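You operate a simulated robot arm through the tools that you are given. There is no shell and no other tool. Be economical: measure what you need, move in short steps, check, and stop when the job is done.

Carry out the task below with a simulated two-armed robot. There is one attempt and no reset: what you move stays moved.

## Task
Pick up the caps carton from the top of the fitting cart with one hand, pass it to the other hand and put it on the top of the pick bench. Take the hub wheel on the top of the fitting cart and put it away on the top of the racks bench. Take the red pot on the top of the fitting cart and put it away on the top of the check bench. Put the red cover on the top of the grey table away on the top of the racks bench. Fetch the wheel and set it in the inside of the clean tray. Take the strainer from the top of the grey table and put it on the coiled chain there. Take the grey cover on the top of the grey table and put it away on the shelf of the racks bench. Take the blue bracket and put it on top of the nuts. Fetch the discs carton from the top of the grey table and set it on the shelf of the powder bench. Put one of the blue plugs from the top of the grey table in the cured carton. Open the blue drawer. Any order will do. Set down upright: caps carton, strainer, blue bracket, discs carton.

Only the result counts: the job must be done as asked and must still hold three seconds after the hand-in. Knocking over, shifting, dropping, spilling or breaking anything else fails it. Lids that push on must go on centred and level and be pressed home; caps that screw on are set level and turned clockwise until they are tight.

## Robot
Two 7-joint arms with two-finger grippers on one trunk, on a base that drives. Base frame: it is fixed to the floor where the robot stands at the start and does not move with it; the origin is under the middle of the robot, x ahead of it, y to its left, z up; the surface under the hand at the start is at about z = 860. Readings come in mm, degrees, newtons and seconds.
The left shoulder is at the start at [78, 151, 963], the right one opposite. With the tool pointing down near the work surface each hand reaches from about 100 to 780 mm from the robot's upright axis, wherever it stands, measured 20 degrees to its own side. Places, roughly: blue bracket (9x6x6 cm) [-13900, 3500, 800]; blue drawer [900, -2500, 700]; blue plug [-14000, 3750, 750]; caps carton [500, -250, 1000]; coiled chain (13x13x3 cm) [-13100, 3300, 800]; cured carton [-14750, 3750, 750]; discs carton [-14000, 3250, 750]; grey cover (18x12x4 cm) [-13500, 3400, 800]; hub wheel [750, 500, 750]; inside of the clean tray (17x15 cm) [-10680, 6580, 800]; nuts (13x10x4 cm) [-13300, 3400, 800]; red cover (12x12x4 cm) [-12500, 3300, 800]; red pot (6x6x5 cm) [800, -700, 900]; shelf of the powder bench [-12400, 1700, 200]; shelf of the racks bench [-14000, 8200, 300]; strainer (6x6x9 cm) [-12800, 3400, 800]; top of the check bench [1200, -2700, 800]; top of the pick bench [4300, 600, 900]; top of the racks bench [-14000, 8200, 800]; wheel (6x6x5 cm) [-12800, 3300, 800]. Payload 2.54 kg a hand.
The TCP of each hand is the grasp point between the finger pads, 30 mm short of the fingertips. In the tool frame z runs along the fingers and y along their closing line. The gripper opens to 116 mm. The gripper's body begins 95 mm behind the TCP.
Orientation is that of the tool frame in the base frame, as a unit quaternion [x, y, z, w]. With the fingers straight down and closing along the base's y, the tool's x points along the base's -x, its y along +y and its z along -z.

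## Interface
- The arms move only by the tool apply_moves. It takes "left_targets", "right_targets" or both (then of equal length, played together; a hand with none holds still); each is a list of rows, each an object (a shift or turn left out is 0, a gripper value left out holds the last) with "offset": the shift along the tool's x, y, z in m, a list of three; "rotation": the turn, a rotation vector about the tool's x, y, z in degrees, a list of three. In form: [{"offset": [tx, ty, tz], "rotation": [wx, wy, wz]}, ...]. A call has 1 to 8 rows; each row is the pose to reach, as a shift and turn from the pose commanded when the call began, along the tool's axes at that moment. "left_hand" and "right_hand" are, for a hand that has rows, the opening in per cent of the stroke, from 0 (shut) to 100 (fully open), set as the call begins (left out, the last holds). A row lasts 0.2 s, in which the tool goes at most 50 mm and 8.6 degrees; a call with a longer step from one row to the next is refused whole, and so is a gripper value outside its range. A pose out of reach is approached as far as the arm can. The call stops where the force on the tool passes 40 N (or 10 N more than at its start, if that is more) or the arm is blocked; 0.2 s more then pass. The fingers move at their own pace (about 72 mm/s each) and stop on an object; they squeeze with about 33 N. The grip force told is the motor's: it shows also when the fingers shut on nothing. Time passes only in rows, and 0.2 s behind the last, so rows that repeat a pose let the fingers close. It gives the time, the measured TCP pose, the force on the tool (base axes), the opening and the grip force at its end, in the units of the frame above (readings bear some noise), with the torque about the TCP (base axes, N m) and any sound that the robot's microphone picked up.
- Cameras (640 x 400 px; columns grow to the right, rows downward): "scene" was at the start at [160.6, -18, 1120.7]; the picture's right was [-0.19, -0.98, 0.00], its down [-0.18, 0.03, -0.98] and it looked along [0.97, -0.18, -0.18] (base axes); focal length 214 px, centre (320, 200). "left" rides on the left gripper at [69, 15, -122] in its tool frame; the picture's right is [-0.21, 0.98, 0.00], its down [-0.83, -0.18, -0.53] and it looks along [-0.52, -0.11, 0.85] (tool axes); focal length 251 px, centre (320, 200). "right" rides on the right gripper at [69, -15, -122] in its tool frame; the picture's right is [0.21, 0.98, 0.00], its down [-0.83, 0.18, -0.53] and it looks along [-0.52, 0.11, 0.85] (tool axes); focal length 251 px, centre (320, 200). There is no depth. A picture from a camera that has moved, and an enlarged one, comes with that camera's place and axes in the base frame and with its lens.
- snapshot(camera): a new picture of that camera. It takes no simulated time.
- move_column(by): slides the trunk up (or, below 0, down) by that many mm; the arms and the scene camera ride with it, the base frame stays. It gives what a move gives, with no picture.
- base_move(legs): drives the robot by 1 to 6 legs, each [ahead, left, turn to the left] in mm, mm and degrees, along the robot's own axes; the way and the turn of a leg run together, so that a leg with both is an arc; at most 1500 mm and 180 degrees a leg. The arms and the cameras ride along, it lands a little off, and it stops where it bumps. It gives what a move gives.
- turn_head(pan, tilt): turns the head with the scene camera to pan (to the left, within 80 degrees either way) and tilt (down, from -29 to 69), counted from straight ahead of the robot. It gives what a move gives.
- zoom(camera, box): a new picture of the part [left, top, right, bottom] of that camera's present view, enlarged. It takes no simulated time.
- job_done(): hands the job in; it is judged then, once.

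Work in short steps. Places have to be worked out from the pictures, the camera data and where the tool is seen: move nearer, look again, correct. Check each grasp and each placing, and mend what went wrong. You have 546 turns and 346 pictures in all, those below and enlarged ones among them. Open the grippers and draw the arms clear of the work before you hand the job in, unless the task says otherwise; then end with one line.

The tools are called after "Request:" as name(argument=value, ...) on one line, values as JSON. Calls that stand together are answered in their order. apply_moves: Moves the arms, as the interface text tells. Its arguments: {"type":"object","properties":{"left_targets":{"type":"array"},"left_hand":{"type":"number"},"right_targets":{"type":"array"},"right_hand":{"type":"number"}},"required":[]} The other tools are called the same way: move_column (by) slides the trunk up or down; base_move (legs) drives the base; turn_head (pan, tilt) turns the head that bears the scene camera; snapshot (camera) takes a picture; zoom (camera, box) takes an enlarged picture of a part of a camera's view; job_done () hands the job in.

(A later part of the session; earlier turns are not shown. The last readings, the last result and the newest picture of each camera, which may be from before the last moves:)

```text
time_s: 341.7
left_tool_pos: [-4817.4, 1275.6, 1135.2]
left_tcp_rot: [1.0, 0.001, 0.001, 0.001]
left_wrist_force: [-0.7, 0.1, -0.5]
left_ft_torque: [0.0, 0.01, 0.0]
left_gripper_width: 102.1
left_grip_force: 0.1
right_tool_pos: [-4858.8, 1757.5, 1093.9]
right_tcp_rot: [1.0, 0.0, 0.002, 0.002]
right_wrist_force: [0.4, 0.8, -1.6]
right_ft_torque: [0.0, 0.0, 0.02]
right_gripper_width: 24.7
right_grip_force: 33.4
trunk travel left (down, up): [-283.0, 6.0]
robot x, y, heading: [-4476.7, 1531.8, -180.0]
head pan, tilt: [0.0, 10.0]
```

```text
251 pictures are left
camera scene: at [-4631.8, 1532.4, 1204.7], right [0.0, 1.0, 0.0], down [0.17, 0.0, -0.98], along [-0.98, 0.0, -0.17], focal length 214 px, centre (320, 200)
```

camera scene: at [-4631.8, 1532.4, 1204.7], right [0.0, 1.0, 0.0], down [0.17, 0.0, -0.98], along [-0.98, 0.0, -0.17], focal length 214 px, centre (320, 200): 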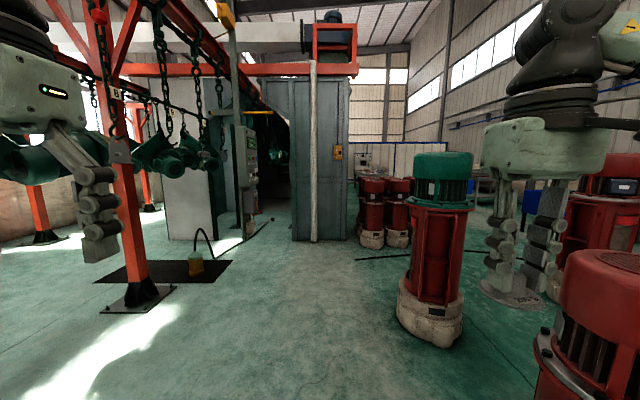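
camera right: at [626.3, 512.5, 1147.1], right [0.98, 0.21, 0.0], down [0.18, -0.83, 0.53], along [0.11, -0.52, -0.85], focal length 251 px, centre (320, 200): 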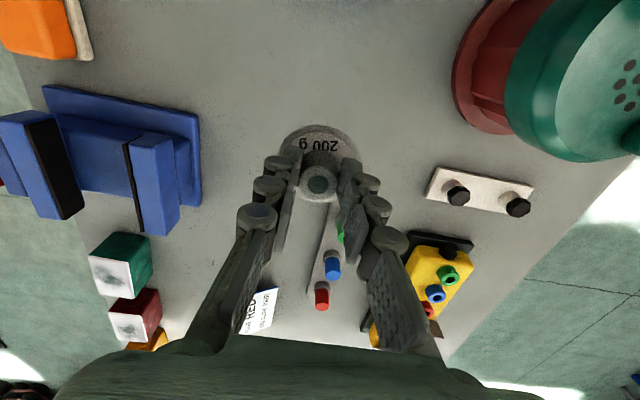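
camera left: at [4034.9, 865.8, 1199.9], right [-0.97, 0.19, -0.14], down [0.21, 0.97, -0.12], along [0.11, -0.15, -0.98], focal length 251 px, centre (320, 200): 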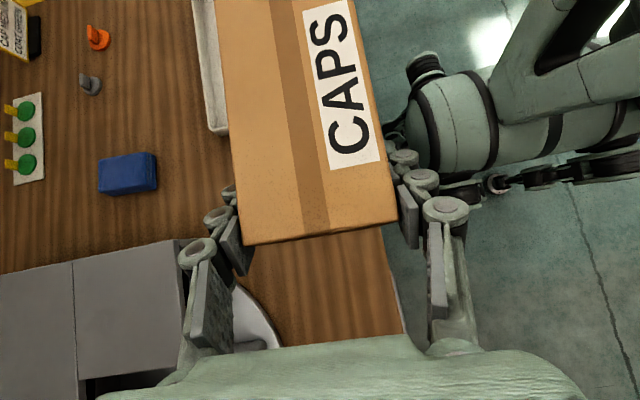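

The booth blocks the lane ahead; I look to the right.

Request:
turn_head(pan=-50, tilt=15)

Request:
snapshot(camera="scene")

Request:
turn_head(pan=50, tilt=15)

Request:
snapshot(camera="scene")

```text
time_s: 342.9
left_tool_pos: [-4818.3, 1275.7, 1135.4]
left_tcp_rot: [1.0, 0.001, 0.001, 0.002]
left_wrist_force: [0.0, 0.3, -0.3]
left_ft_torque: [-0.01, -0.01, 0.01]
left_gripper_width: 102.1
left_grip_force: 0.2
right_tool_pos: [-4858.9, 1756.4, 1095.2]
right_tcp_rot: [1.0, 0.0, 0.002, 0.001]
right_wrist_force: [0.6, 0.4, -1.9]
right_ft_torque: [0.01, 0.03, -0.02]
right_gripper_width: 24.8
right_grip_force: 32.8
trunk travel left (down, up): [-283.0, 6.0]
robot x, y, heading: [-4472.3, 1532.2, -179.8]
head pan, tilt: [-50.0, 15.0]
```

```text
250 pictures are left
camera scene: at [-4599.0, 1603.8, 1196.5], right [0.77, 0.64, 0.0], down [0.17, -0.2, -0.97], along [-0.62, 0.74, -0.26], focal length 214 px, centre (320, 200)
```

scene: 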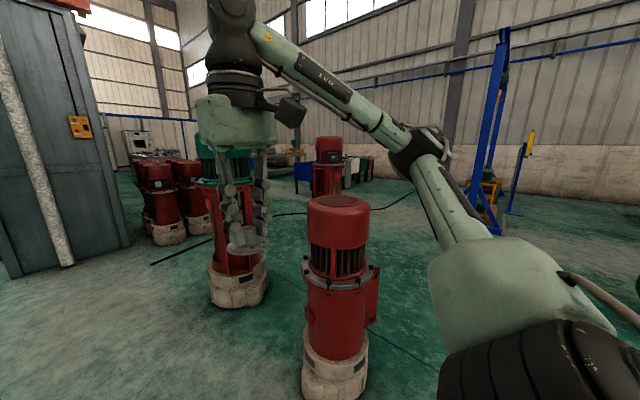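

```text
time_s: 344.6
left_tool_pos: [-4818.7, 1276.1, 1135.5]
left_tcp_rot: [1.0, 0.001, 0.001, 0.002]
left_wrist_force: [0.2, -0.2, -0.1]
left_ft_torque: [-0.03, 0.02, 0.01]
left_gripper_width: 102.1
left_grip_force: 0.1
right_tool_pos: [-4858.2, 1756.0, 1092.9]
right_tcp_rot: [1.0, 0.0, 0.001, 0.001]
right_wrist_force: [-0.1, -1.3, -0.5]
right_ft_torque: [0.0, 0.01, 0.0]
right_gripper_width: 24.7
right_grip_force: 33.0
trunk travel left (down, up): [-283.0, 6.0]
robot x, y, heading: [-4472.9, 1533.1, -179.9]
head pan, tilt: [50.0, 15.0]
```

```text
249 pictures are left
camera scene: at [-4598.8, 1460.8, 1196.5], right [-0.77, 0.64, 0.0], down [0.17, 0.2, -0.97], along [-0.62, -0.74, -0.26], focal length 214 px, centre (320, 200)
```

scene: 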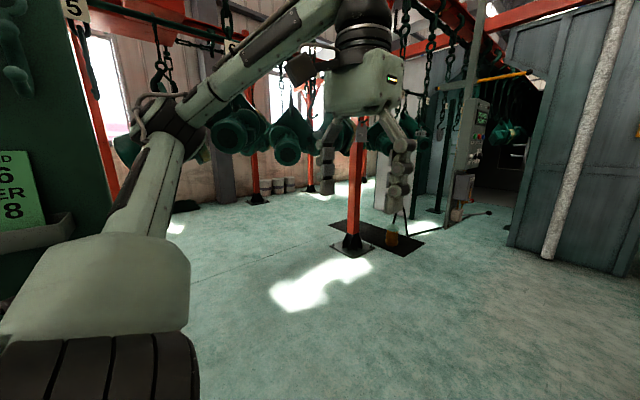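

Motors stand in a row at y≈2250–2550 from x≈-5050 on; y≈3250 is free. I go back 320 mm, strafe right, then look ahead.

Request:
base_move(legs=[[-320, 0, 0], [0, -1500, 0], [0, -250, 0]])

Request:
turn_head(pan=0, tilt=10)

Request:
snapshot(camera="scene")

```text
time_s: 363.8
left_tool_pos: [-4517.1, 3050.1, 1134.7]
left_tcp_rot: [1.0, 0.008, 0.001, 0.001]
left_wrist_force: [-0.5, 0.0, 0.5]
left_ft_torque: [0.0, 0.01, 0.0]
left_gripper_width: 101.9
left_grip_force: 0.1
right_tool_pos: [-4562.3, 3528.7, 1094.7]
right_tcp_rot: [1.0, 0.006, 0.002, 0.001]
right_wrist_force: [-0.2, 0.4, -1.9]
right_ft_torque: [0.02, -0.03, 0.03]
right_gripper_width: 24.6
right_grip_force: 32.2
trunk travel left (down, up): [-283.0, 6.0]
robot x, y, heading: [-4170.7, 3312.0, -179.3]
head pan, tilt: [50.0, 15.0]
```

```text
time_s: 364.9
left_tool_pos: [-4517.3, 3051.0, 1136.5]
left_tcp_rot: [1.0, 0.007, 0.001, 0.001]
left_wrist_force: [0.0, 0.0, 0.0]
left_ft_torque: [-0.01, -0.01, 0.0]
left_gripper_width: 102.1
left_grip_force: 0.1
right_tool_pos: [-4562.5, 3530.1, 1094.6]
right_tcp_rot: [1.0, 0.007, 0.002, 0.001]
right_wrist_force: [0.3, 0.2, -1.8]
right_ft_torque: [0.01, -0.02, -0.02]
right_gripper_width: 24.6
right_grip_force: 32.8
trunk travel left (down, up): [-283.0, 6.0]
robot x, y, heading: [-4176.7, 3310.8, -179.2]
head pan, tilt: [0.0, 10.0]
```

```text
248 pictures are left
camera scene: at [-4333.8, 3309.3, 1204.7], right [-0.01, 1.0, 0.0], down [0.17, 0.0, -0.98], along [-0.98, -0.01, -0.17], focal length 214 px, centre (320, 200)
```

scene: 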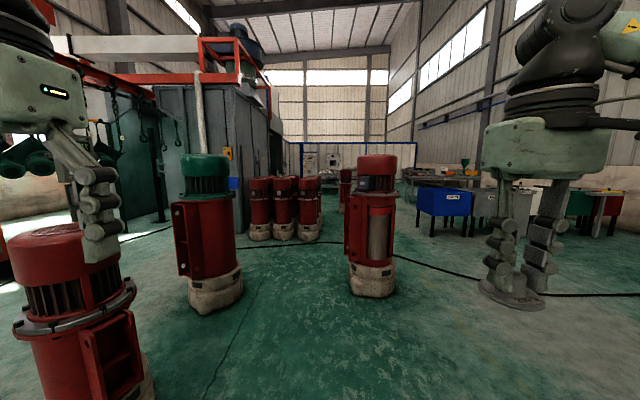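

I plan a lane at y≈4450, between the near motor (y≈3810) and the blue bins (y≥4950).

Request:
base_move(legs=[[0, -1140, -0.7], [1000, 0, 0]])

Request:
snapshot(camera="scene")

```text
time_s: 380.8
left_tool_pos: [-5517.6, 4168.8, 1135.1]
left_tcp_rot: [1.0, 0.007, 0.001, 0.001]
left_wrist_force: [-0.1, -0.5, 0.4]
left_ft_torque: [-0.01, 0.01, 0.03]
left_gripper_width: 102.1
left_grip_force: 0.0
right_tool_pos: [-5562.6, 4650.0, 1094.1]
right_tcp_rot: [1.0, 0.007, 0.002, 0.002]
right_wrist_force: [0.1, 0.5, -2.2]
right_ft_torque: [0.02, -0.02, 0.01]
right_gripper_width: 24.6
right_grip_force: 32.8
trunk travel left (down, up): [-283.0, 6.0]
robot x, y, heading: [-5171.0, 4429.6, -179.2]
head pan, tilt: [0.0, 10.0]
```

```text
247 pictures are left
camera scene: at [-5333.8, 4428.7, 1204.6], right [-0.01, 1.0, 0.0], down [0.17, 0.0, -0.98], along [-0.98, -0.01, -0.17], focal length 214 px, centre (320, 200)
```

scene: 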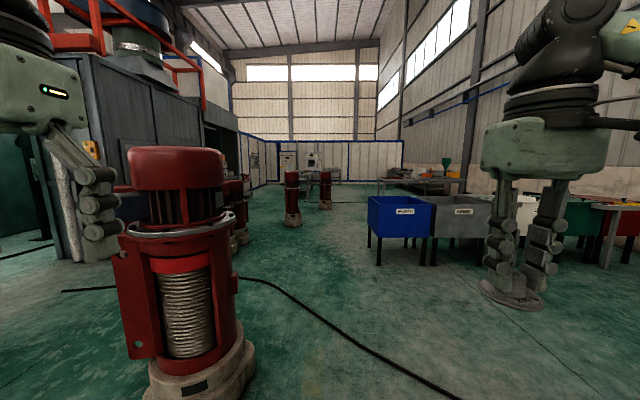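

Shift right 150 mm for clearance and go on.

Request:
base_move(legs=[[0, -150, -0.8], [1500, 0, 0], [1300, 0, 0]])

Request:
snapshot(camera="scene")

```text
time_s: 395.9
left_tool_pos: [-8273.9, 4224.4, 1136.8]
left_tcp_rot: [1.0, 0.012, 0.001, 0.001]
left_wrist_force: [0.5, -0.4, 0.1]
left_ft_torque: [-0.01, -0.03, 0.02]
left_gripper_width: 102.2
left_grip_force: 0.0
right_tool_pos: [-8323.3, 4703.4, 1094.2]
right_tcp_rot: [1.0, 0.012, 0.002, 0.001]
right_wrist_force: [-0.7, 0.7, -1.5]
right_ft_torque: [0.0, -0.01, 0.03]
right_gripper_width: 24.6
right_grip_force: 33.3
trunk travel left (down, up): [-283.0, 6.0]
robot x, y, heading: [-7933.1, 4492.0, -178.4]
head pan, tilt: [0.0, 10.0]
```

```text
246 pictures are left
camera scene: at [-8092.3, 4485.3, 1204.6], right [-0.03, 1.0, 0.0], down [0.17, 0.0, -0.98], along [-0.98, -0.02, -0.17], focal length 214 px, centre (320, 200)
```

scene: 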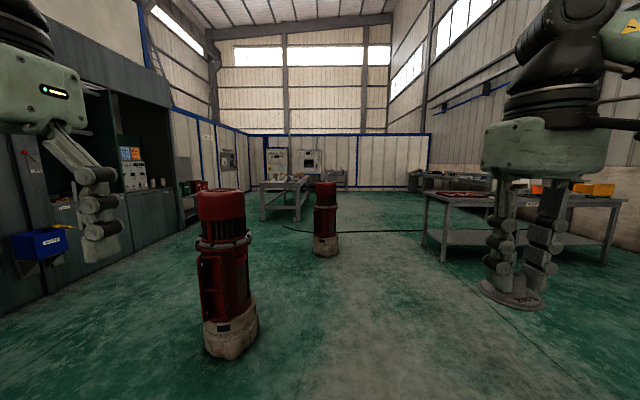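

I see motors at (-9385,3830) and (-11115,4495), the grey table beyond at left, and the bench with the clean tray at right. Lane y≈5150 passes them.

Request:
base_move(legs=[[0, -680, -1.6], [1500, 0, 0], [1500, 0, 0]])

Request:
turn_head(pan=20, tilt=15)

Request:
snapshot(camera="scene")

Request:
turn_head(pan=-40, tilt=15)

Request:
snapshot(camera="scene")

```text
time_s: 399.9
left_tool_pos: [-8286.6, 4571.3, 1135.3]
left_tcp_rot: [1.0, 0.003, 0.001, 0.001]
left_wrist_force: [0.2, -0.7, 1.0]
left_ft_torque: [0.07, -0.02, 0.0]
left_gripper_width: 102.2
left_grip_force: 0.1
right_tool_pos: [-8329.0, 5051.3, 1095.0]
right_tcp_rot: [1.0, 0.002, 0.002, 0.001]
right_wrist_force: [-0.3, 0.8, -1.1]
right_ft_torque: [0.02, 0.02, -0.02]
right_gripper_width: 24.3
right_grip_force: 33.6
trunk travel left (down, up): [-283.0, 6.0]
robot x, y, heading: [-7939.9, 4833.8, -179.6]
head pan, tilt: [0.0, 10.0]
stopped in leg 1: the robot was blocked; the commanded pose is now the measured one
```

```text
time_s: 400.7
left_tool_pos: [-8285.2, 4572.1, 1134.3]
left_tcp_rot: [1.0, 0.002, 0.001, 0.001]
left_wrist_force: [0.4, 0.2, -0.7]
left_ft_torque: [0.04, -0.03, 0.0]
left_gripper_width: 102.0
left_grip_force: 0.1
right_tool_pos: [-8328.9, 5051.7, 1093.9]
right_tcp_rot: [1.0, 0.002, 0.001, 0.001]
right_wrist_force: [-0.4, -0.6, -1.7]
right_ft_torque: [-0.02, -0.02, 0.04]
right_gripper_width: 24.4
right_grip_force: 33.1
trunk travel left (down, up): [-283.0, 6.0]
robot x, y, heading: [-7940.9, 4829.8, -179.4]
head pan, tilt: [20.0, 15.0]
```

```text
245 pictures are left
camera scene: at [-8095.8, 4797.1, 1196.5], right [-0.35, 0.94, 0.0], down [0.24, 0.09, -0.97], along [-0.91, -0.34, -0.26], focal length 214 px, centre (320, 200)
```

scene: 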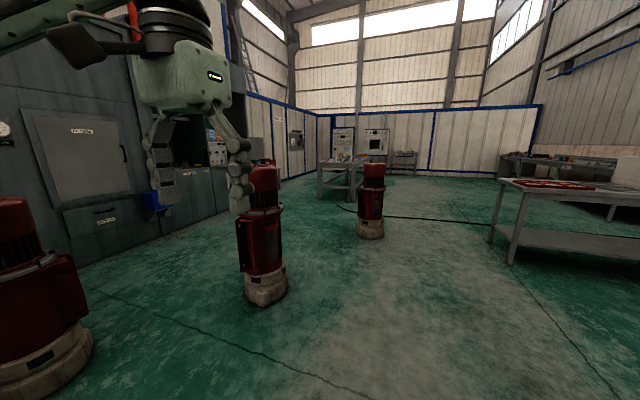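

```text
time_s: 402.0
left_tool_pos: [-8286.2, 4572.9, 1136.4]
left_tcp_rot: [1.0, 0.003, 0.0, 0.002]
left_wrist_force: [-0.1, 0.2, 0.7]
left_ft_torque: [-0.03, 0.01, -0.03]
left_gripper_width: 101.9
left_grip_force: 0.1
right_tool_pos: [-8328.0, 5051.8, 1093.6]
right_tcp_rot: [1.0, 0.002, 0.002, 0.001]
right_wrist_force: [-0.4, -1.0, -2.7]
right_ft_torque: [0.0, 0.01, -0.03]
right_gripper_width: 24.7
right_grip_force: 32.6
trunk travel left (down, up): [-283.0, 6.0]
robot x, y, heading: [-7940.0, 4829.3, -179.5]
head pan, tilt: [-40.0, 15.0]
```

```text
244 pictures are left
camera scene: at [-8080.3, 4889.1, 1196.5], right [0.64, 0.77, 0.0], down [0.2, -0.16, -0.97], along [-0.74, 0.61, -0.26], focal length 214 px, centre (320, 200)
```

scene: 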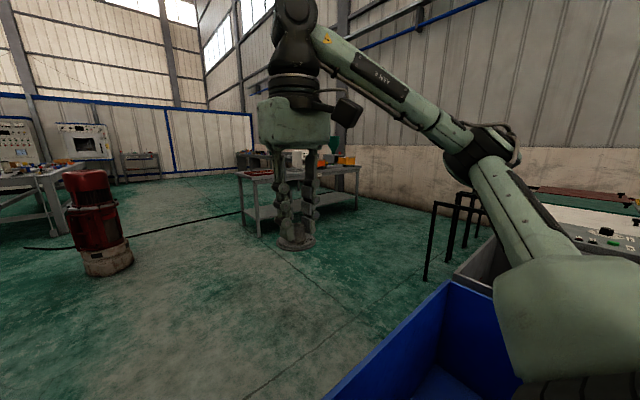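

Touched the blue bin; I move off, go ahead past it and then into the gap y≈5300.

Request:
base_move(legs=[[0, 90, 0], [1200, 0, 0], [0, -560, 0], [1500, 0, 0]])

Request:
turn_head(pan=30, tilt=15)

Request:
snapshot(camera="scene")

Request:
turn_head(pan=-30, tilt=15)

Request:
snapshot(camera="scene")

```text
time_s: 421.7
left_tool_pos: [-10985.2, 5057.2, 1135.4]
left_tcp_rot: [1.0, 0.004, 0.001, 0.002]
left_wrist_force: [-0.2, -0.2, -0.4]
left_ft_torque: [0.03, -0.05, 0.0]
left_gripper_width: 102.0
left_grip_force: 0.1
right_tool_pos: [-11027.9, 5536.5, 1093.4]
right_tcp_rot: [1.0, 0.004, 0.001, 0.0]
right_wrist_force: [0.2, 0.5, -1.7]
right_ft_torque: [0.01, -0.04, -0.02]
right_gripper_width: 24.5
right_grip_force: 32.9
trunk travel left (down, up): [-283.0, 6.0]
robot x, y, heading: [-10640.8, 5315.5, -179.5]
head pan, tilt: [-40.0, 15.0]
```

```text
time_s: 423.1
left_tool_pos: [-10984.4, 5056.5, 1135.7]
left_tcp_rot: [1.0, 0.004, 0.001, 0.002]
left_wrist_force: [0.3, -0.9, 0.3]
left_ft_torque: [0.03, 0.03, 0.01]
left_gripper_width: 101.8
left_grip_force: 0.0
right_tool_pos: [-11028.2, 5536.4, 1094.7]
right_tcp_rot: [1.0, 0.004, 0.001, 0.001]
right_wrist_force: [0.0, -0.4, -1.9]
right_ft_torque: [0.0, -0.04, 0.0]
right_gripper_width: 24.5
right_grip_force: 33.1
trunk travel left (down, up): [-283.0, 6.0]
robot x, y, heading: [-10643.0, 5318.0, -179.4]
head pan, tilt: [30.0, 15.0]
```

```text
243 pictures are left
camera scene: at [-10787.5, 5267.9, 1196.5], right [-0.51, 0.86, 0.0], down [0.22, 0.13, -0.97], along [-0.83, -0.49, -0.26], focal length 214 px, centre (320, 200)
```

scene: 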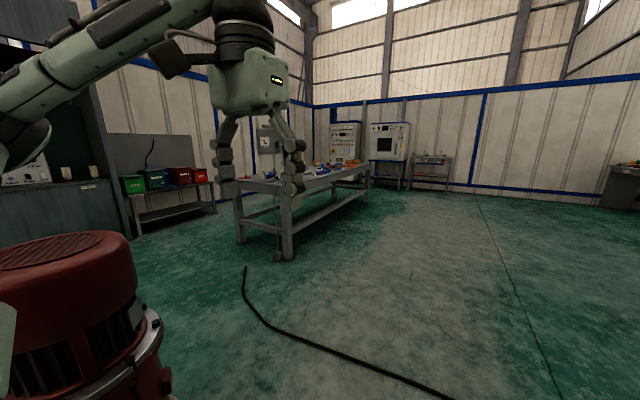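

```text
time_s: 424.4
left_tool_pos: [-10983.0, 5056.8, 1136.2]
left_tcp_rot: [1.0, 0.004, 0.001, 0.002]
left_wrist_force: [-0.2, 0.9, 0.5]
left_ft_torque: [-0.01, 0.0, 0.0]
left_gripper_width: 101.9
left_grip_force: 0.1
right_tool_pos: [-11027.5, 5536.5, 1094.6]
right_tcp_rot: [1.0, 0.004, 0.002, 0.001]
right_wrist_force: [0.1, -0.8, -1.6]
right_ft_torque: [0.0, -0.01, 0.0]
right_gripper_width: 24.6
right_grip_force: 32.9
trunk travel left (down, up): [-283.0, 6.0]
robot x, y, heading: [-10643.1, 5316.8, -179.3]
head pan, tilt: [-30.0, 15.0]
```

```text
242 pictures are left
camera scene: at [-10788.4, 5361.1, 1196.5], right [0.49, 0.87, 0.0], down [0.23, -0.13, -0.97], along [-0.84, 0.47, -0.26], focal length 214 px, centre (320, 200)
```

scene: 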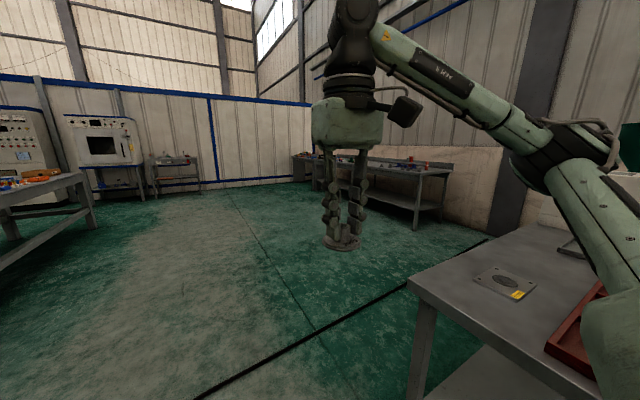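

Grey table spans x≈-12300…-14900, y≈3150…3980. I go to its near end for the red cover, hub still in the right hand.

Request:
base_move(legs=[[1100, 0, -0.6], [0, 1500, 0], [0, 290, 0]])

Request:
turn_head(pan=0, tilt=25)

Request:
snapshot(camera="scene")

```text
time_s: 447.0
left_tool_pos: [-12144.7, 3305.5, 1135.0]
left_tcp_rot: [1.0, -0.021, 0.001, 0.002]
left_wrist_force: [-0.1, 0.0, -0.5]
left_ft_torque: [-0.02, -0.02, -0.02]
left_gripper_width: 101.9
left_grip_force: 0.0
right_tool_pos: [-12163.4, 3787.4, 1093.5]
right_tcp_rot: [1.0, -0.021, 0.001, 0.001]
right_wrist_force: [0.6, 0.6, -1.5]
right_ft_torque: [0.02, 0.02, -0.01]
right_gripper_width: 24.4
right_grip_force: 33.2
trunk travel left (down, up): [-283.0, 6.0]
robot x, y, heading: [-11788.6, 3547.9, 177.8]
head pan, tilt: [-30.0, 15.0]
```

```text
time_s: 448.0
left_tool_pos: [-12142.8, 3307.4, 1134.5]
left_tcp_rot: [1.0, -0.021, 0.001, 0.001]
left_wrist_force: [0.7, -0.6, -0.1]
left_ft_torque: [-0.01, -0.01, 0.0]
left_gripper_width: 102.1
left_grip_force: 0.0
right_tool_pos: [-12163.4, 3787.8, 1093.4]
right_tcp_rot: [1.0, -0.022, 0.001, 0.002]
right_wrist_force: [0.8, 0.1, -2.6]
right_ft_torque: [0.0, -0.01, 0.0]
right_gripper_width: 24.6
right_grip_force: 33.2
trunk travel left (down, up): [-283.0, 6.0]
robot x, y, heading: [-11785.1, 3549.8, 177.8]
head pan, tilt: [0.0, 25.0]
```

```text
241 pictures are left
camera scene: at [-11946.2, 3554.3, 1180.3], right [0.04, 1.0, 0.0], down [0.42, -0.02, -0.91], along [-0.91, 0.04, -0.42], focal length 214 px, centre (320, 200)
```

scene: 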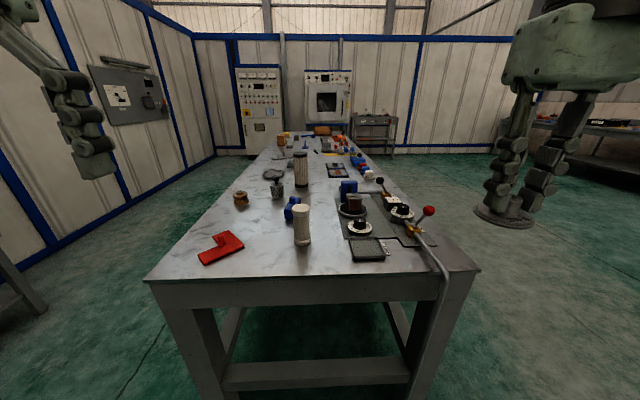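

Request:
zoom(camera="scene", box=[160, 120, 320, 280])

Request:
zoom(camera="scene", box=[290, 120, 450, 280])

```text
2.50 times, centred on (240, 200) of scene
camera zoom: at [-11946.2, 3554.3, 1180.3], right [0.04, 1.0, 0.0], down [0.42, -0.02, -0.91], along [-0.91, 0.04, -0.42], focal length 536 px, centre (520, 200)
```

zoom: 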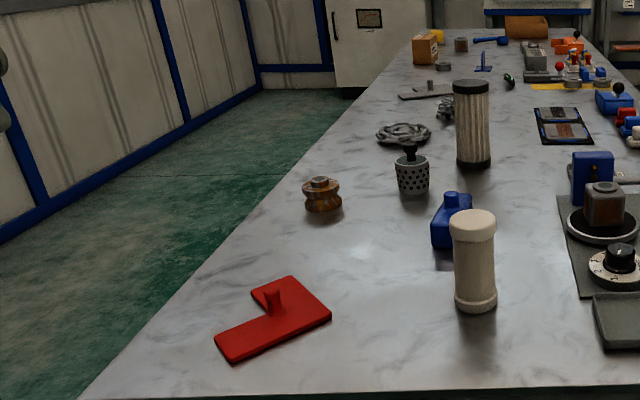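

```text
2.50 times, centred on (370, 200) of scene
camera zoom: at [-11946.2, 3554.3, 1180.3], right [0.04, 1.0, 0.0], down [0.42, -0.02, -0.91], along [-0.91, 0.04, -0.42], focal length 536 px, centre (195, 200)
```

zoom: 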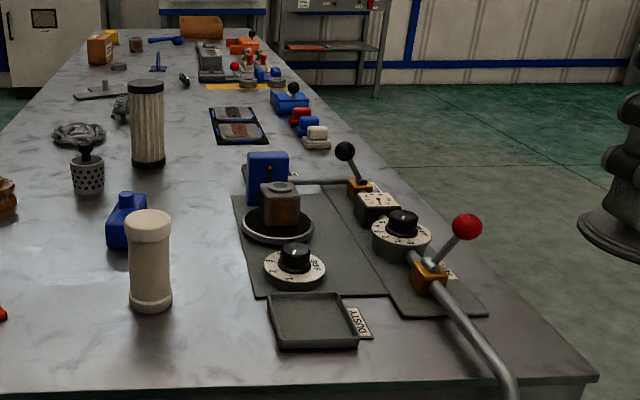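

Identified: red L-shaped cover with a pin knob at ≈(-12470,3289); wheel (-12750,3265), strainer (-12820,3403), chain, nuts, grey cover, discs carton, blue bracket further on. I move 165 mm ahead and look with the left hand.

Request:
base_move(legs=[[165, 0, 2.2]])

Request:
snapshot(camera="left")

```text
time_s: 449.4
left_tool_pos: [-12297.2, 3297.8, 1136.2]
left_tcp_rot: [1.0, -0.003, 0.001, 0.001]
left_wrist_force: [0.3, -0.6, -0.4]
left_ft_torque: [0.01, -0.04, -0.01]
left_gripper_width: 102.2
left_grip_force: 0.0
right_tool_pos: [-12334.4, 3779.0, 1094.2]
right_tcp_rot: [1.0, -0.005, 0.001, 0.001]
right_wrist_force: [-1.7, 0.9, -2.1]
right_ft_torque: [0.03, -0.06, 0.02]
right_gripper_width: 24.5
right_grip_force: 33.2
trunk travel left (down, up): [-283.0, 6.0]
robot x, y, heading: [-11946.7, 3552.6, 179.8]
head pan, tilt: [0.0, 25.0]
```

```text
238 pictures are left
camera left: at [-12227.8, 3282.3, 1257.0], right [-0.22, -0.97, 0.0], down [-0.83, 0.19, 0.53], along [-0.52, 0.12, -0.85], focal length 251 px, centre (320, 200)
```

left: 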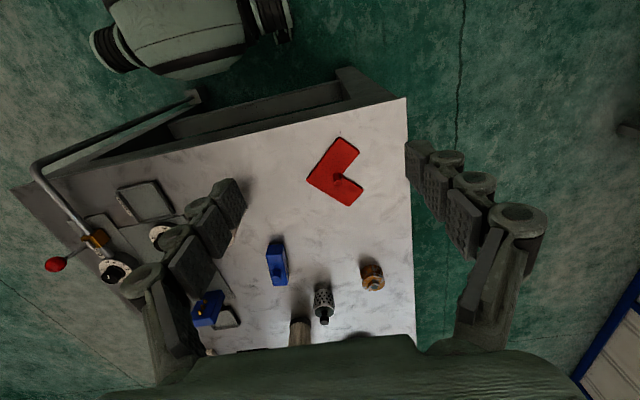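

Request:
zoom(camera="left", box=[290, 120, 390, 220])

```text
4.00 times, centred on (340, 170) of left
camera zoom: at [-12227.8, 3282.3, 1257.0], right [-0.22, -0.97, 0.0], down [-0.83, 0.19, 0.53], along [-0.52, 0.12, -0.85], focal length 1006 px, centre (240, 320)
```

zoom: 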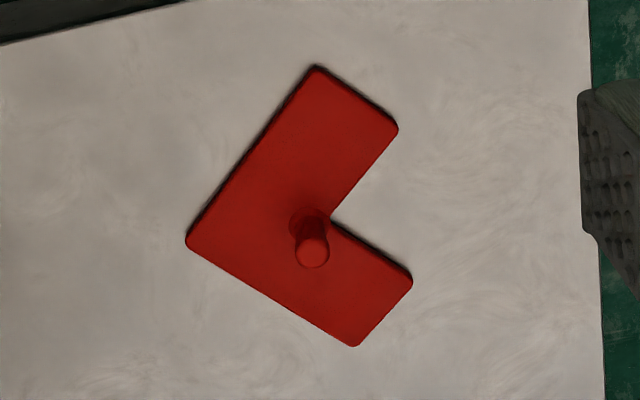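

Knob (16 mm dia, top z≈837) at (-12454,3298). Move the left hand there and down.

Request:
apply_moves(left_targets=[{"offset": [-0.04, 0, 0.01]}, {"offset": [-0.08, 0, 0.03]}, {"offset": [-0.12, 0, 0.06]}, {"offset": [-0.157, 0, 0.09]}, {"offset": [-0.157, 0, 0.135]}, {"offset": [-0.157, 0, 0.18]}, {"offset": [-0.157, 0, 0.22]}], left_hand=55)

Request:
snapshot(camera="left")

```text
time_s: 451.0
left_tool_pos: [-12455.3, 3300.5, 914.0]
left_tcp_rot: [1.0, -0.004, 0.0, 0.002]
left_wrist_force: [0.0, -0.5, 1.2]
left_ft_torque: [-0.01, 0.04, -0.02]
left_gripper_width: 63.9
left_grip_force: 0.1
right_tool_pos: [-12334.2, 3778.9, 1093.4]
right_tcp_rot: [1.0, -0.004, 0.002, 0.001]
right_wrist_force: [-0.1, 0.3, -1.1]
right_ft_torque: [0.03, 0.01, 0.02]
right_gripper_width: 24.6
right_grip_force: 33.0
trunk travel left (down, up): [-283.0, 6.0]
robot x, y, heading: [-11947.9, 3553.9, 179.7]
head pan, tilt: [0.0, 25.0]
```

```text
236 pictures are left
camera left: at [-12385.3, 3284.9, 1036.2], right [-0.22, -0.97, 0.0], down [-0.82, 0.19, 0.53], along [-0.52, 0.12, -0.85], focal length 251 px, centre (320, 200)
```

left: 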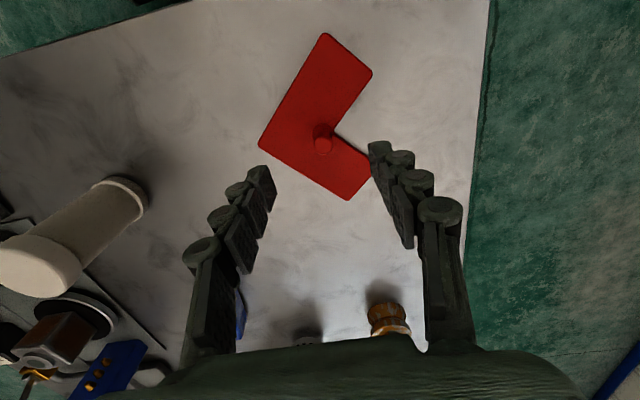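

On target; descend and grip.

Request:
apply_moves(left_targets=[{"offset": [0.002, 0.002, 0.03]}, {"offset": [0.002, 0.002, 0.06]}, {"offset": [0.002, 0.002, 0.07]}, {"offset": [0.002, 0.002, 0.07]}])

Request:
apply_moves(left_targets=[{"offset": [0, 0, 0]}, {"offset": [0, 0, 0]}, {"offset": [0, 0, 0]}], left_hand=0)

Request:
snapshot(camera="left")

```text
time_s: 452.0
left_tool_pos: [-12449.5, 3297.6, 845.5]
left_tcp_rot: [1.0, -0.005, 0.001, 0.003]
left_wrist_force: [-0.1, -0.1, -0.9]
left_ft_torque: [0.01, -0.02, 0.01]
left_gripper_width: 63.6
left_grip_force: 0.0
right_tool_pos: [-12333.5, 3778.3, 1094.0]
right_tcp_rot: [1.0, -0.004, 0.001, 0.001]
right_wrist_force: [0.2, -0.7, -1.9]
right_ft_torque: [0.01, -0.03, 0.0]
right_gripper_width: 24.7
right_grip_force: 32.8
trunk travel left (down, up): [-283.0, 6.0]
robot x, y, heading: [-11947.5, 3558.8, 179.6]
head pan, tilt: [0.0, 25.0]
```

```text
time_s: 452.8
left_tool_pos: [-12449.8, 3296.3, 845.3]
left_tcp_rot: [1.0, -0.004, 0.001, 0.001]
left_wrist_force: [0.3, 0.4, 0.1]
left_ft_torque: [0.07, -0.02, 0.03]
left_gripper_width: 15.1
left_grip_force: 33.0
right_tool_pos: [-12332.6, 3778.1, 1094.7]
right_tcp_rot: [1.0, -0.005, 0.001, 0.002]
right_wrist_force: [0.2, 0.3, -2.4]
right_ft_torque: [0.01, 0.01, -0.03]
right_gripper_width: 24.6
right_grip_force: 33.2
trunk travel left (down, up): [-283.0, 6.0]
robot x, y, heading: [-11949.5, 3551.2, 179.7]
head pan, tilt: [0.0, 25.0]
```

```text
235 pictures are left
camera left: at [-12380.8, 3280.9, 967.3], right [-0.22, -0.97, 0.0], down [-0.83, 0.19, 0.53], along [-0.52, 0.12, -0.85], focal length 251 px, centre (320, 200)
```

left: 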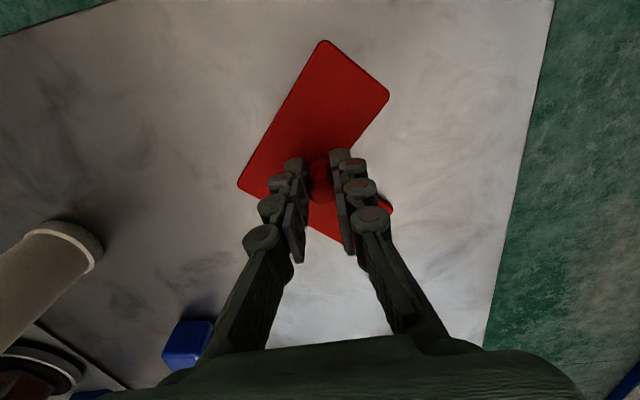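

Knob gripped (15 mm). Lift.

Request:
apply_moves(left_targets=[{"offset": [0, 0, -0.03]}, {"offset": [0, 0, -0.08]}, {"offset": [0.02, 0, -0.125]}, {"offset": [0.05, 0, -0.165]}, {"offset": [0.08, 0, -0.2]}, {"offset": [0.11, 0, -0.23]}])

Request:
snapshot(camera="left")

```text
time_s: 454.2
left_tool_pos: [-12342.6, 3295.6, 1076.0]
left_tcp_rot: [1.0, -0.003, 0.0, 0.003]
left_wrist_force: [-0.5, 0.4, -1.0]
left_ft_torque: [0.0, 0.03, 0.02]
left_gripper_width: 15.0
left_grip_force: 33.0
right_tool_pos: [-12333.2, 3777.6, 1093.2]
right_tcp_rot: [1.0, -0.004, 0.0, 0.001]
right_wrist_force: [0.0, -0.1, -2.3]
right_ft_torque: [0.02, 0.02, 0.02]
right_gripper_width: 24.6
right_grip_force: 32.8
trunk travel left (down, up): [-283.0, 6.0]
robot x, y, heading: [-11948.6, 3549.5, 179.6]
head pan, tilt: [0.0, 25.0]
```

```text
234 pictures are left
camera left: at [-12273.3, 3280.8, 1197.7], right [-0.22, -0.98, 0.0], down [-0.83, 0.19, 0.53], along [-0.52, 0.11, -0.85], focal length 251 px, centre (320, 200)
```

left: 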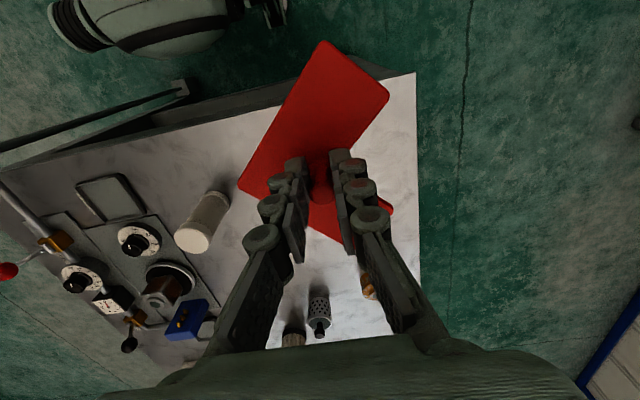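

Now drive to the racks bench with both items.

Request:
base_move(legs=[[-220, 0, 0], [0, -1500, 0], [0, -1300, 0]])

Request:
base_move(legs=[[500, 0, 0], [0, 0, -89.5]])

Request:
turn_head(pan=10, tilt=15)

Request:
snapshot(camera="scene")

```text
time_s: 481.9
left_tool_pos: [-12090.9, 6049.0, 1074.3]
left_tcp_rot: [1.0, -0.004, 0.001, 0.001]
left_wrist_force: [0.7, -0.9, -1.5]
left_ft_torque: [0.0, 0.0, 0.03]
left_gripper_width: 14.8
left_grip_force: 32.6
right_tool_pos: [-12080.2, 6530.1, 1094.6]
right_tcp_rot: [1.0, -0.004, 0.002, 0.001]
right_wrist_force: [0.4, -0.1, -2.0]
right_ft_torque: [0.02, -0.02, -0.03]
right_gripper_width: 24.5
right_grip_force: 32.9
trunk travel left (down, up): [-283.0, 6.0]
robot x, y, heading: [-11696.6, 6306.8, 179.6]
head pan, tilt: [0.0, 25.0]
```

```text
time_s: 488.7
left_tool_pos: [-12455.2, 6702.4, 1074.9]
left_tcp_rot: [-0.707, 0.707, 0.0, -0.002]
left_wrist_force: [-0.2, 0.4, -0.8]
left_ft_torque: [-0.01, 0.0, 0.02]
left_gripper_width: 15.0
left_grip_force: 32.9
right_tool_pos: [-11972.2, 6695.9, 1093.8]
right_tcp_rot: [-0.706, 0.708, 0.0, -0.002]
right_wrist_force: [-0.4, -0.3, -1.9]
right_ft_torque: [-0.04, 0.02, 0.02]
right_gripper_width: 24.8
right_grip_force: 33.8
trunk travel left (down, up): [-283.0, 6.0]
robot x, y, heading: [-12196.7, 6309.5, 90.1]
head pan, tilt: [0.0, 25.0]
```

```text
time_s: 489.4
left_tool_pos: [-12453.8, 6702.2, 1075.5]
left_tcp_rot: [-0.707, 0.708, 0.0, -0.001]
left_wrist_force: [0.4, -0.6, -1.1]
left_ft_torque: [-0.02, 0.01, 0.05]
left_gripper_width: 14.6
left_grip_force: 33.6
right_tool_pos: [-11971.3, 6694.7, 1093.2]
right_tcp_rot: [-0.706, 0.708, -0.001, -0.002]
right_wrist_force: [0.0, 0.1, -2.4]
right_ft_torque: [-0.04, -0.01, 0.0]
right_gripper_width: 24.5
right_grip_force: 32.5
trunk travel left (down, up): [-283.0, 6.0]
robot x, y, heading: [-12194.9, 6310.6, 90.2]
head pan, tilt: [10.0, 15.0]
```

```text
233 pictures are left
camera scene: at [-12210.5, 6468.2, 1196.5], right [0.98, 0.18, 0.0], down [0.05, -0.26, -0.97], along [-0.17, 0.95, -0.26], focal length 214 px, centre (320, 200)
```

scene: 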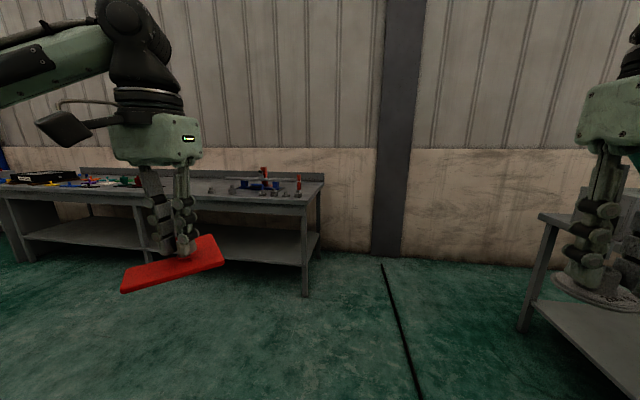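

Bench front edge at y≈7870, right end x≈-12550. Move left along it and closer.

Request:
base_move(legs=[[0, 1300, 0], [700, 0, 0]])

Request:
turn_head(pan=0, tilt=25)

Request:
snapshot(camera="scene")

```text
time_s: 505.6
left_tool_pos: [-13747.2, 7427.0, 1075.4]
left_tcp_rot: [0.708, -0.706, 0.0, 0.002]
left_wrist_force: [0.0, -0.7, -1.8]
left_ft_torque: [0.0, -0.02, 0.0]
left_gripper_width: 15.1
left_grip_force: 33.2
right_tool_pos: [-13264.8, 7419.2, 1093.4]
right_tcp_rot: [0.707, -0.707, 0.0, 0.001]
right_wrist_force: [0.2, -0.3, -0.9]
right_ft_torque: [-0.01, 0.0, 0.0]
right_gripper_width: 24.2
right_grip_force: 33.1
trunk travel left (down, up): [-283.0, 6.0]
robot x, y, heading: [-13486.8, 7033.7, 90.5]
head pan, tilt: [10.0, 15.0]
```

```text
time_s: 506.4
left_tool_pos: [-13745.7, 7427.0, 1075.2]
left_tcp_rot: [0.707, -0.707, -0.001, 0.002]
left_wrist_force: [-0.3, 0.3, -1.8]
left_ft_torque: [-0.03, -0.01, -0.02]
left_gripper_width: 14.6
left_grip_force: 32.9
right_tool_pos: [-13264.3, 7418.5, 1094.6]
right_tcp_rot: [-0.707, 0.708, -0.001, -0.001]
right_wrist_force: [-0.5, -0.8, -3.0]
right_ft_torque: [0.01, 0.0, 0.0]
right_gripper_width: 24.6
right_grip_force: 33.2
trunk travel left (down, up): [-283.0, 6.0]
robot x, y, heading: [-13488.0, 7033.8, 90.2]
head pan, tilt: [0.0, 25.0]
```

```text
232 pictures are left
camera scene: at [-13486.5, 7192.2, 1180.3], right [1.0, 0.0, 0.0], down [0.0, -0.42, -0.91], along [0.0, 0.91, -0.42], focal length 214 px, centre (320, 200)
```

scene: 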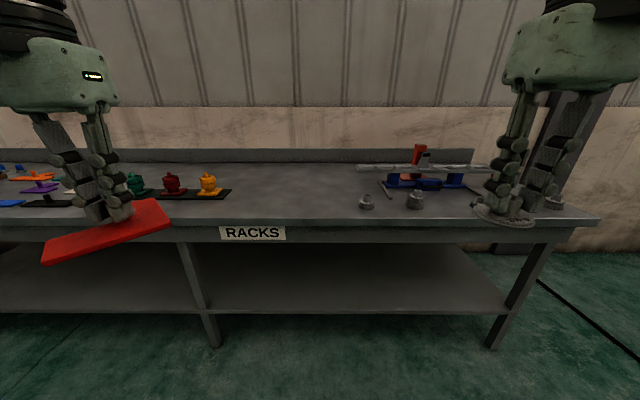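

Free area in the middle of the racks bench. I move 450 mm closer and measure the top.

Request:
base_move(legs=[[450, 0, 0]])

Request:
turn_head(pan=0, tilt=40)

Request:
snapshot(camera="scene")

Request:
snapshot(camera="left")

```text
time_s: 509.1
left_tool_pos: [-13757.1, 7888.4, 1075.8]
left_tcp_rot: [0.712, -0.702, -0.001, 0.002]
left_wrist_force: [0.4, -0.1, -1.9]
left_ft_torque: [-0.02, 0.0, 0.03]
left_gripper_width: 15.2
left_grip_force: 32.9
right_tool_pos: [-13273.3, 7887.2, 1094.8]
right_tcp_rot: [0.711, -0.703, 0.0, 0.003]
right_wrist_force: [0.1, -0.2, -2.8]
right_ft_torque: [-0.06, -0.03, 0.02]
right_gripper_width: 24.6
right_grip_force: 32.5
trunk travel left (down, up): [-283.0, 6.0]
robot x, y, heading: [-13489.1, 7500.7, 91.0]
head pan, tilt: [0.0, 25.0]
```

```text
time_s: 509.9
left_tool_pos: [-13757.5, 7887.3, 1075.7]
left_tcp_rot: [0.712, -0.702, -0.001, 0.002]
left_wrist_force: [0.4, -0.3, -1.4]
left_ft_torque: [-0.01, 0.01, 0.02]
left_gripper_width: 14.7
left_grip_force: 33.2
right_tool_pos: [-13273.0, 7887.7, 1094.7]
right_tcp_rot: [0.711, -0.703, 0.0, 0.001]
right_wrist_force: [-0.3, -0.2, -2.1]
right_ft_torque: [0.0, -0.01, -0.01]
right_gripper_width: 24.6
right_grip_force: 33.0
trunk travel left (down, up): [-283.0, 6.0]
robot x, y, heading: [-13492.6, 7494.0, 90.6]
head pan, tilt: [0.0, 40.0]
```

```text
231 pictures are left
camera scene: at [-13492.9, 7649.9, 1157.0], right [1.0, 0.02, 0.0], down [0.01, -0.64, -0.77], along [-0.01, 0.77, -0.64], focal length 214 px, centre (320, 200)
```

scene: 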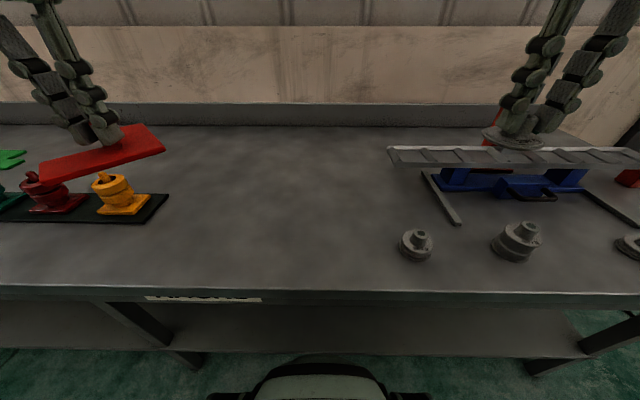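

```text
230 pictures are left
camera left: at [-13769.1, 7817.8, 1197.4], right [-0.98, 0.2, 0.0], down [0.17, 0.83, 0.53], along [0.1, 0.52, -0.85], focal length 251 px, centre (320, 200)
```

left: 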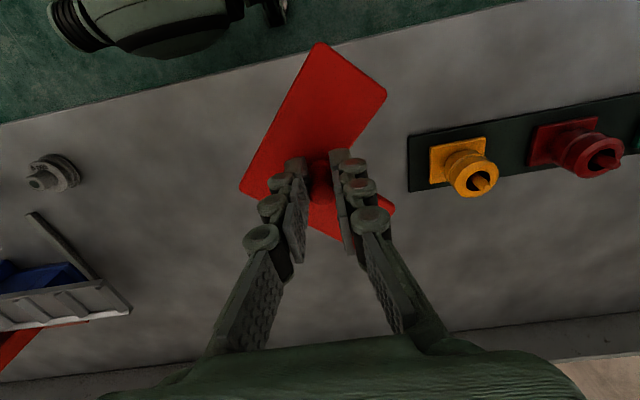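

Free spot for the red cover: (-13680, 8000). Move there and lower in stages.

Request:
apply_moves(left_targets=[{"offset": [-0.03, -0.02, 0]}, {"offset": [-0.06, -0.04, 0]}, {"offset": [-0.09, -0.06, 0.0]}, {"offset": [-0.113, -0.077, 0.01]}, {"offset": [-0.113, -0.077, 0.055]}, {"offset": [-0.113, -0.077, 0.1]}, {"offset": [-0.113, -0.077, 0.145]}, {"offset": [-0.113, -0.077, 0.18]}])

Request:
snapshot(camera="scene")

```text
time_s: 511.7
left_tool_pos: [-13680.1, 8002.0, 895.0]
left_tcp_rot: [0.712, -0.702, -0.001, 0.0]
left_wrist_force: [-0.5, -0.5, -1.5]
left_ft_torque: [-0.03, 0.02, 0.02]
left_gripper_width: 14.7
left_grip_force: 33.1
right_tool_pos: [-13273.6, 7887.5, 1093.8]
right_tcp_rot: [0.712, -0.702, 0.001, 0.002]
right_wrist_force: [-0.1, 0.2, -1.7]
right_ft_torque: [-0.04, -0.02, -0.04]
right_gripper_width: 24.5
right_grip_force: 32.7
trunk travel left (down, up): [-283.0, 6.0]
robot x, y, heading: [-13491.5, 7496.3, 90.8]
head pan, tilt: [0.0, 40.0]
```

```text
229 pictures are left
camera scene: at [-13492.9, 7650.1, 1157.0], right [1.0, 0.02, 0.0], down [0.01, -0.64, -0.77], along [-0.01, 0.77, -0.64], focal length 214 px, centre (320, 200)
```

scene: 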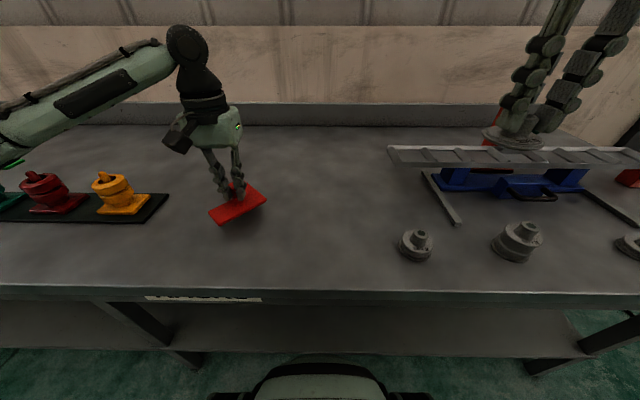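

Request:
apply_moves(left_targets=[{"offset": [0, 0, 0.01]}, {"offset": [0, 0, 0.02]}, {"offset": [0, 0, 0.027]}, {"offset": [0, 0, 0.033]}, {"offset": [0, 0, 0.038]}])

```text
time_s: 513.1
left_tool_pos: [-13681.6, 8000.6, 864.7]
left_tcp_rot: [0.713, -0.702, -0.005, -0.003]
left_wrist_force: [-0.3, -7.5, 15.5]
left_ft_torque: [-0.58, -0.03, -0.09]
left_gripper_width: 14.9
left_grip_force: 33.3
right_tool_pos: [-13272.5, 7885.5, 1094.2]
right_tcp_rot: [0.712, -0.702, -0.001, 0.001]
right_wrist_force: [1.0, -0.6, -1.8]
right_ft_torque: [0.02, -0.01, 0.02]
right_gripper_width: 24.8
right_grip_force: 32.9
trunk travel left (down, up): [-283.0, 6.0]
robot x, y, heading: [-13492.4, 7501.5, 90.7]
head pan, tilt: [0.0, 40.0]
stopped in row 5 (left hand): the force on the tool passed its limit at 42 N (the readings are from after the stop); the commanded pose is now the measured one
```

In contact. Release and rise.

Request:
apply_moves(left_targets=[{"offset": [0, 0, -0.002]}, {"offset": [0, 0, -0.002]}, {"offset": [0, 0, -0.002]}], left_hand=50)

Request:
apply_moves(left_targets=[{"offset": [0, 0, -0.04]}, {"offset": [0, 0, -0.08]}, {"offset": [0, 0, -0.12]}, {"offset": [0.03, 0.03, -0.15]}, {"offset": [0.06, 0.06, -0.18]}, {"offset": [0.09, 0.09, -0.2]}])

Request:
snapshot(camera="scene")

```text
time_s: 513.9
left_tool_pos: [-13680.6, 8003.3, 864.1]
left_tcp_rot: [0.712, -0.702, -0.003, -0.003]
left_wrist_force: [-0.2, -0.3, -1.0]
left_ft_torque: [0.04, 0.0, 0.05]
left_gripper_width: 58.0
left_grip_force: 0.1
right_tool_pos: [-13272.9, 7887.2, 1094.1]
right_tcp_rot: [0.712, -0.702, 0.0, 0.001]
right_wrist_force: [0.8, 0.9, -1.9]
right_ft_torque: [-0.03, 0.01, -0.01]
right_gripper_width: 24.6
right_grip_force: 33.2
trunk travel left (down, up): [-283.0, 6.0]
robot x, y, heading: [-13486.8, 7493.6, 91.0]
head pan, tilt: [0.0, 40.0]
```

```text
refused: row 4 steps farther than a row can; nothing moved
```

```text
228 pictures are left
camera scene: at [-13492.9, 7649.8, 1157.0], right [1.0, 0.02, 0.0], down [0.01, -0.64, -0.77], along [-0.01, 0.77, -0.64], focal length 214 px, centre (320, 200)
```

scene: 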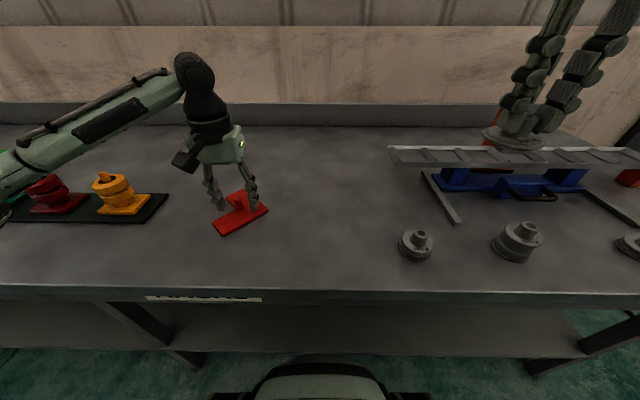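

Request:
apply_moves(left_targets=[{"offset": [0, 0, -0.04]}, {"offset": [0, 0, -0.08]}, {"offset": [0, 0, -0.12]}, {"offset": [0.025, 0.025, -0.15]}, {"offset": [0.05, 0.05, -0.18]}, {"offset": [0.08, 0.08, -0.2]}])

Request:
base_move(legs=[[0, 160, 0]])

Request:
snapshot(camera="scene")

```text
time_s: 515.3
left_tool_pos: [-13762.1, 7917.2, 1061.8]
left_tcp_rot: [0.713, -0.701, -0.004, -0.003]
left_wrist_force: [1.1, 0.0, 0.6]
left_ft_torque: [0.0, 0.01, 0.0]
left_gripper_width: 58.1
left_grip_force: 0.1
right_tool_pos: [-13274.5, 7885.4, 1094.7]
right_tcp_rot: [0.712, -0.702, -0.001, 0.001]
right_wrist_force: [-0.1, -1.0, -1.2]
right_ft_torque: [0.01, 0.0, 0.01]
right_gripper_width: 24.4
right_grip_force: 32.8
trunk travel left (down, up): [-283.0, 6.0]
robot x, y, heading: [-13490.8, 7496.0, 91.0]
head pan, tilt: [0.0, 40.0]
```

```text
time_s: 517.4
left_tool_pos: [-13913.8, 7916.9, 1061.3]
left_tcp_rot: [0.713, -0.701, -0.004, -0.002]
left_wrist_force: [-0.5, -0.2, 0.3]
left_ft_torque: [-0.03, -0.02, 0.01]
left_gripper_width: 57.8
left_grip_force: 0.0
right_tool_pos: [-13427.2, 7884.0, 1093.8]
right_tcp_rot: [0.713, -0.702, 0.001, 0.002]
right_wrist_force: [-0.1, -0.1, -1.0]
right_ft_torque: [0.0, -0.02, 0.01]
right_gripper_width: 24.7
right_grip_force: 33.6
trunk travel left (down, up): [-283.0, 6.0]
robot x, y, heading: [-13643.8, 7493.8, 91.3]
head pan, tilt: [0.0, 40.0]
```

```text
227 pictures are left
camera scene: at [-13645.9, 7647.3, 1157.0], right [1.0, 0.02, 0.0], down [0.01, -0.64, -0.77], along [-0.01, 0.77, -0.64], focal length 214 px, centre (320, 200)
```

scene: 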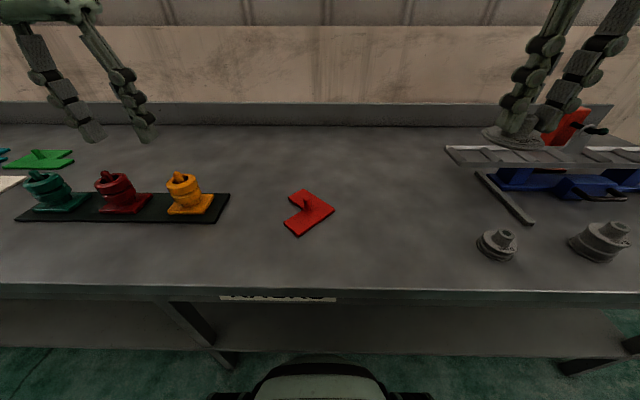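

Red cover lies well. Now put the hub at ≈(-13470,7960).

Request:
apply_moves(right_targets=[{"offset": [-0.025, 0.014, 0.02]}, {"offset": [-0.05, 0.028, 0.04]}, {"offset": [-0.076, 0.043, 0.06]}, {"offset": [-0.076, 0.043, 0.105]}, {"offset": [-0.076, 0.043, 0.15]}, {"offset": [-0.076, 0.043, 0.19]}, {"offset": [-0.076, 0.043, 0.215]}])

Request:
zoom(camera="scene", box=[300, 140, 500, 280])

```text
time_s: 519.0
left_tool_pos: [-13913.5, 7916.8, 1061.9]
left_tcp_rot: [0.713, -0.701, -0.004, -0.002]
left_wrist_force: [0.7, -0.2, 0.2]
left_ft_torque: [0.01, 0.03, -0.01]
left_gripper_width: 57.8
left_grip_force: 0.0
right_tool_pos: [-13469.4, 7960.2, 876.8]
right_tcp_rot: [0.712, -0.702, 0.0, 0.001]
right_wrist_force: [0.0, -0.2, -2.5]
right_ft_torque: [0.03, 0.03, 0.01]
right_gripper_width: 24.7
right_grip_force: 32.3
trunk travel left (down, up): [-283.0, 6.0]
robot x, y, heading: [-13641.6, 7496.9, 91.0]
head pan, tilt: [0.0, 40.0]
```

```text
2.86 times, centred on (400, 210) of scene
camera zoom: at [-13645.6, 7647.4, 1157.0], right [1.0, 0.02, 0.0], down [0.01, -0.64, -0.77], along [-0.01, 0.77, -0.64], focal length 613 px, centre (91, 171)
```

zoom: 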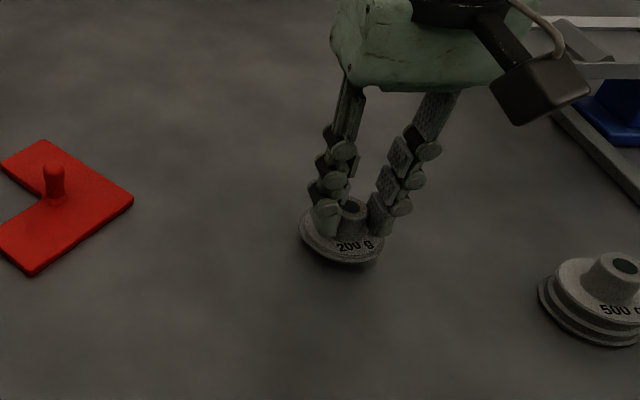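

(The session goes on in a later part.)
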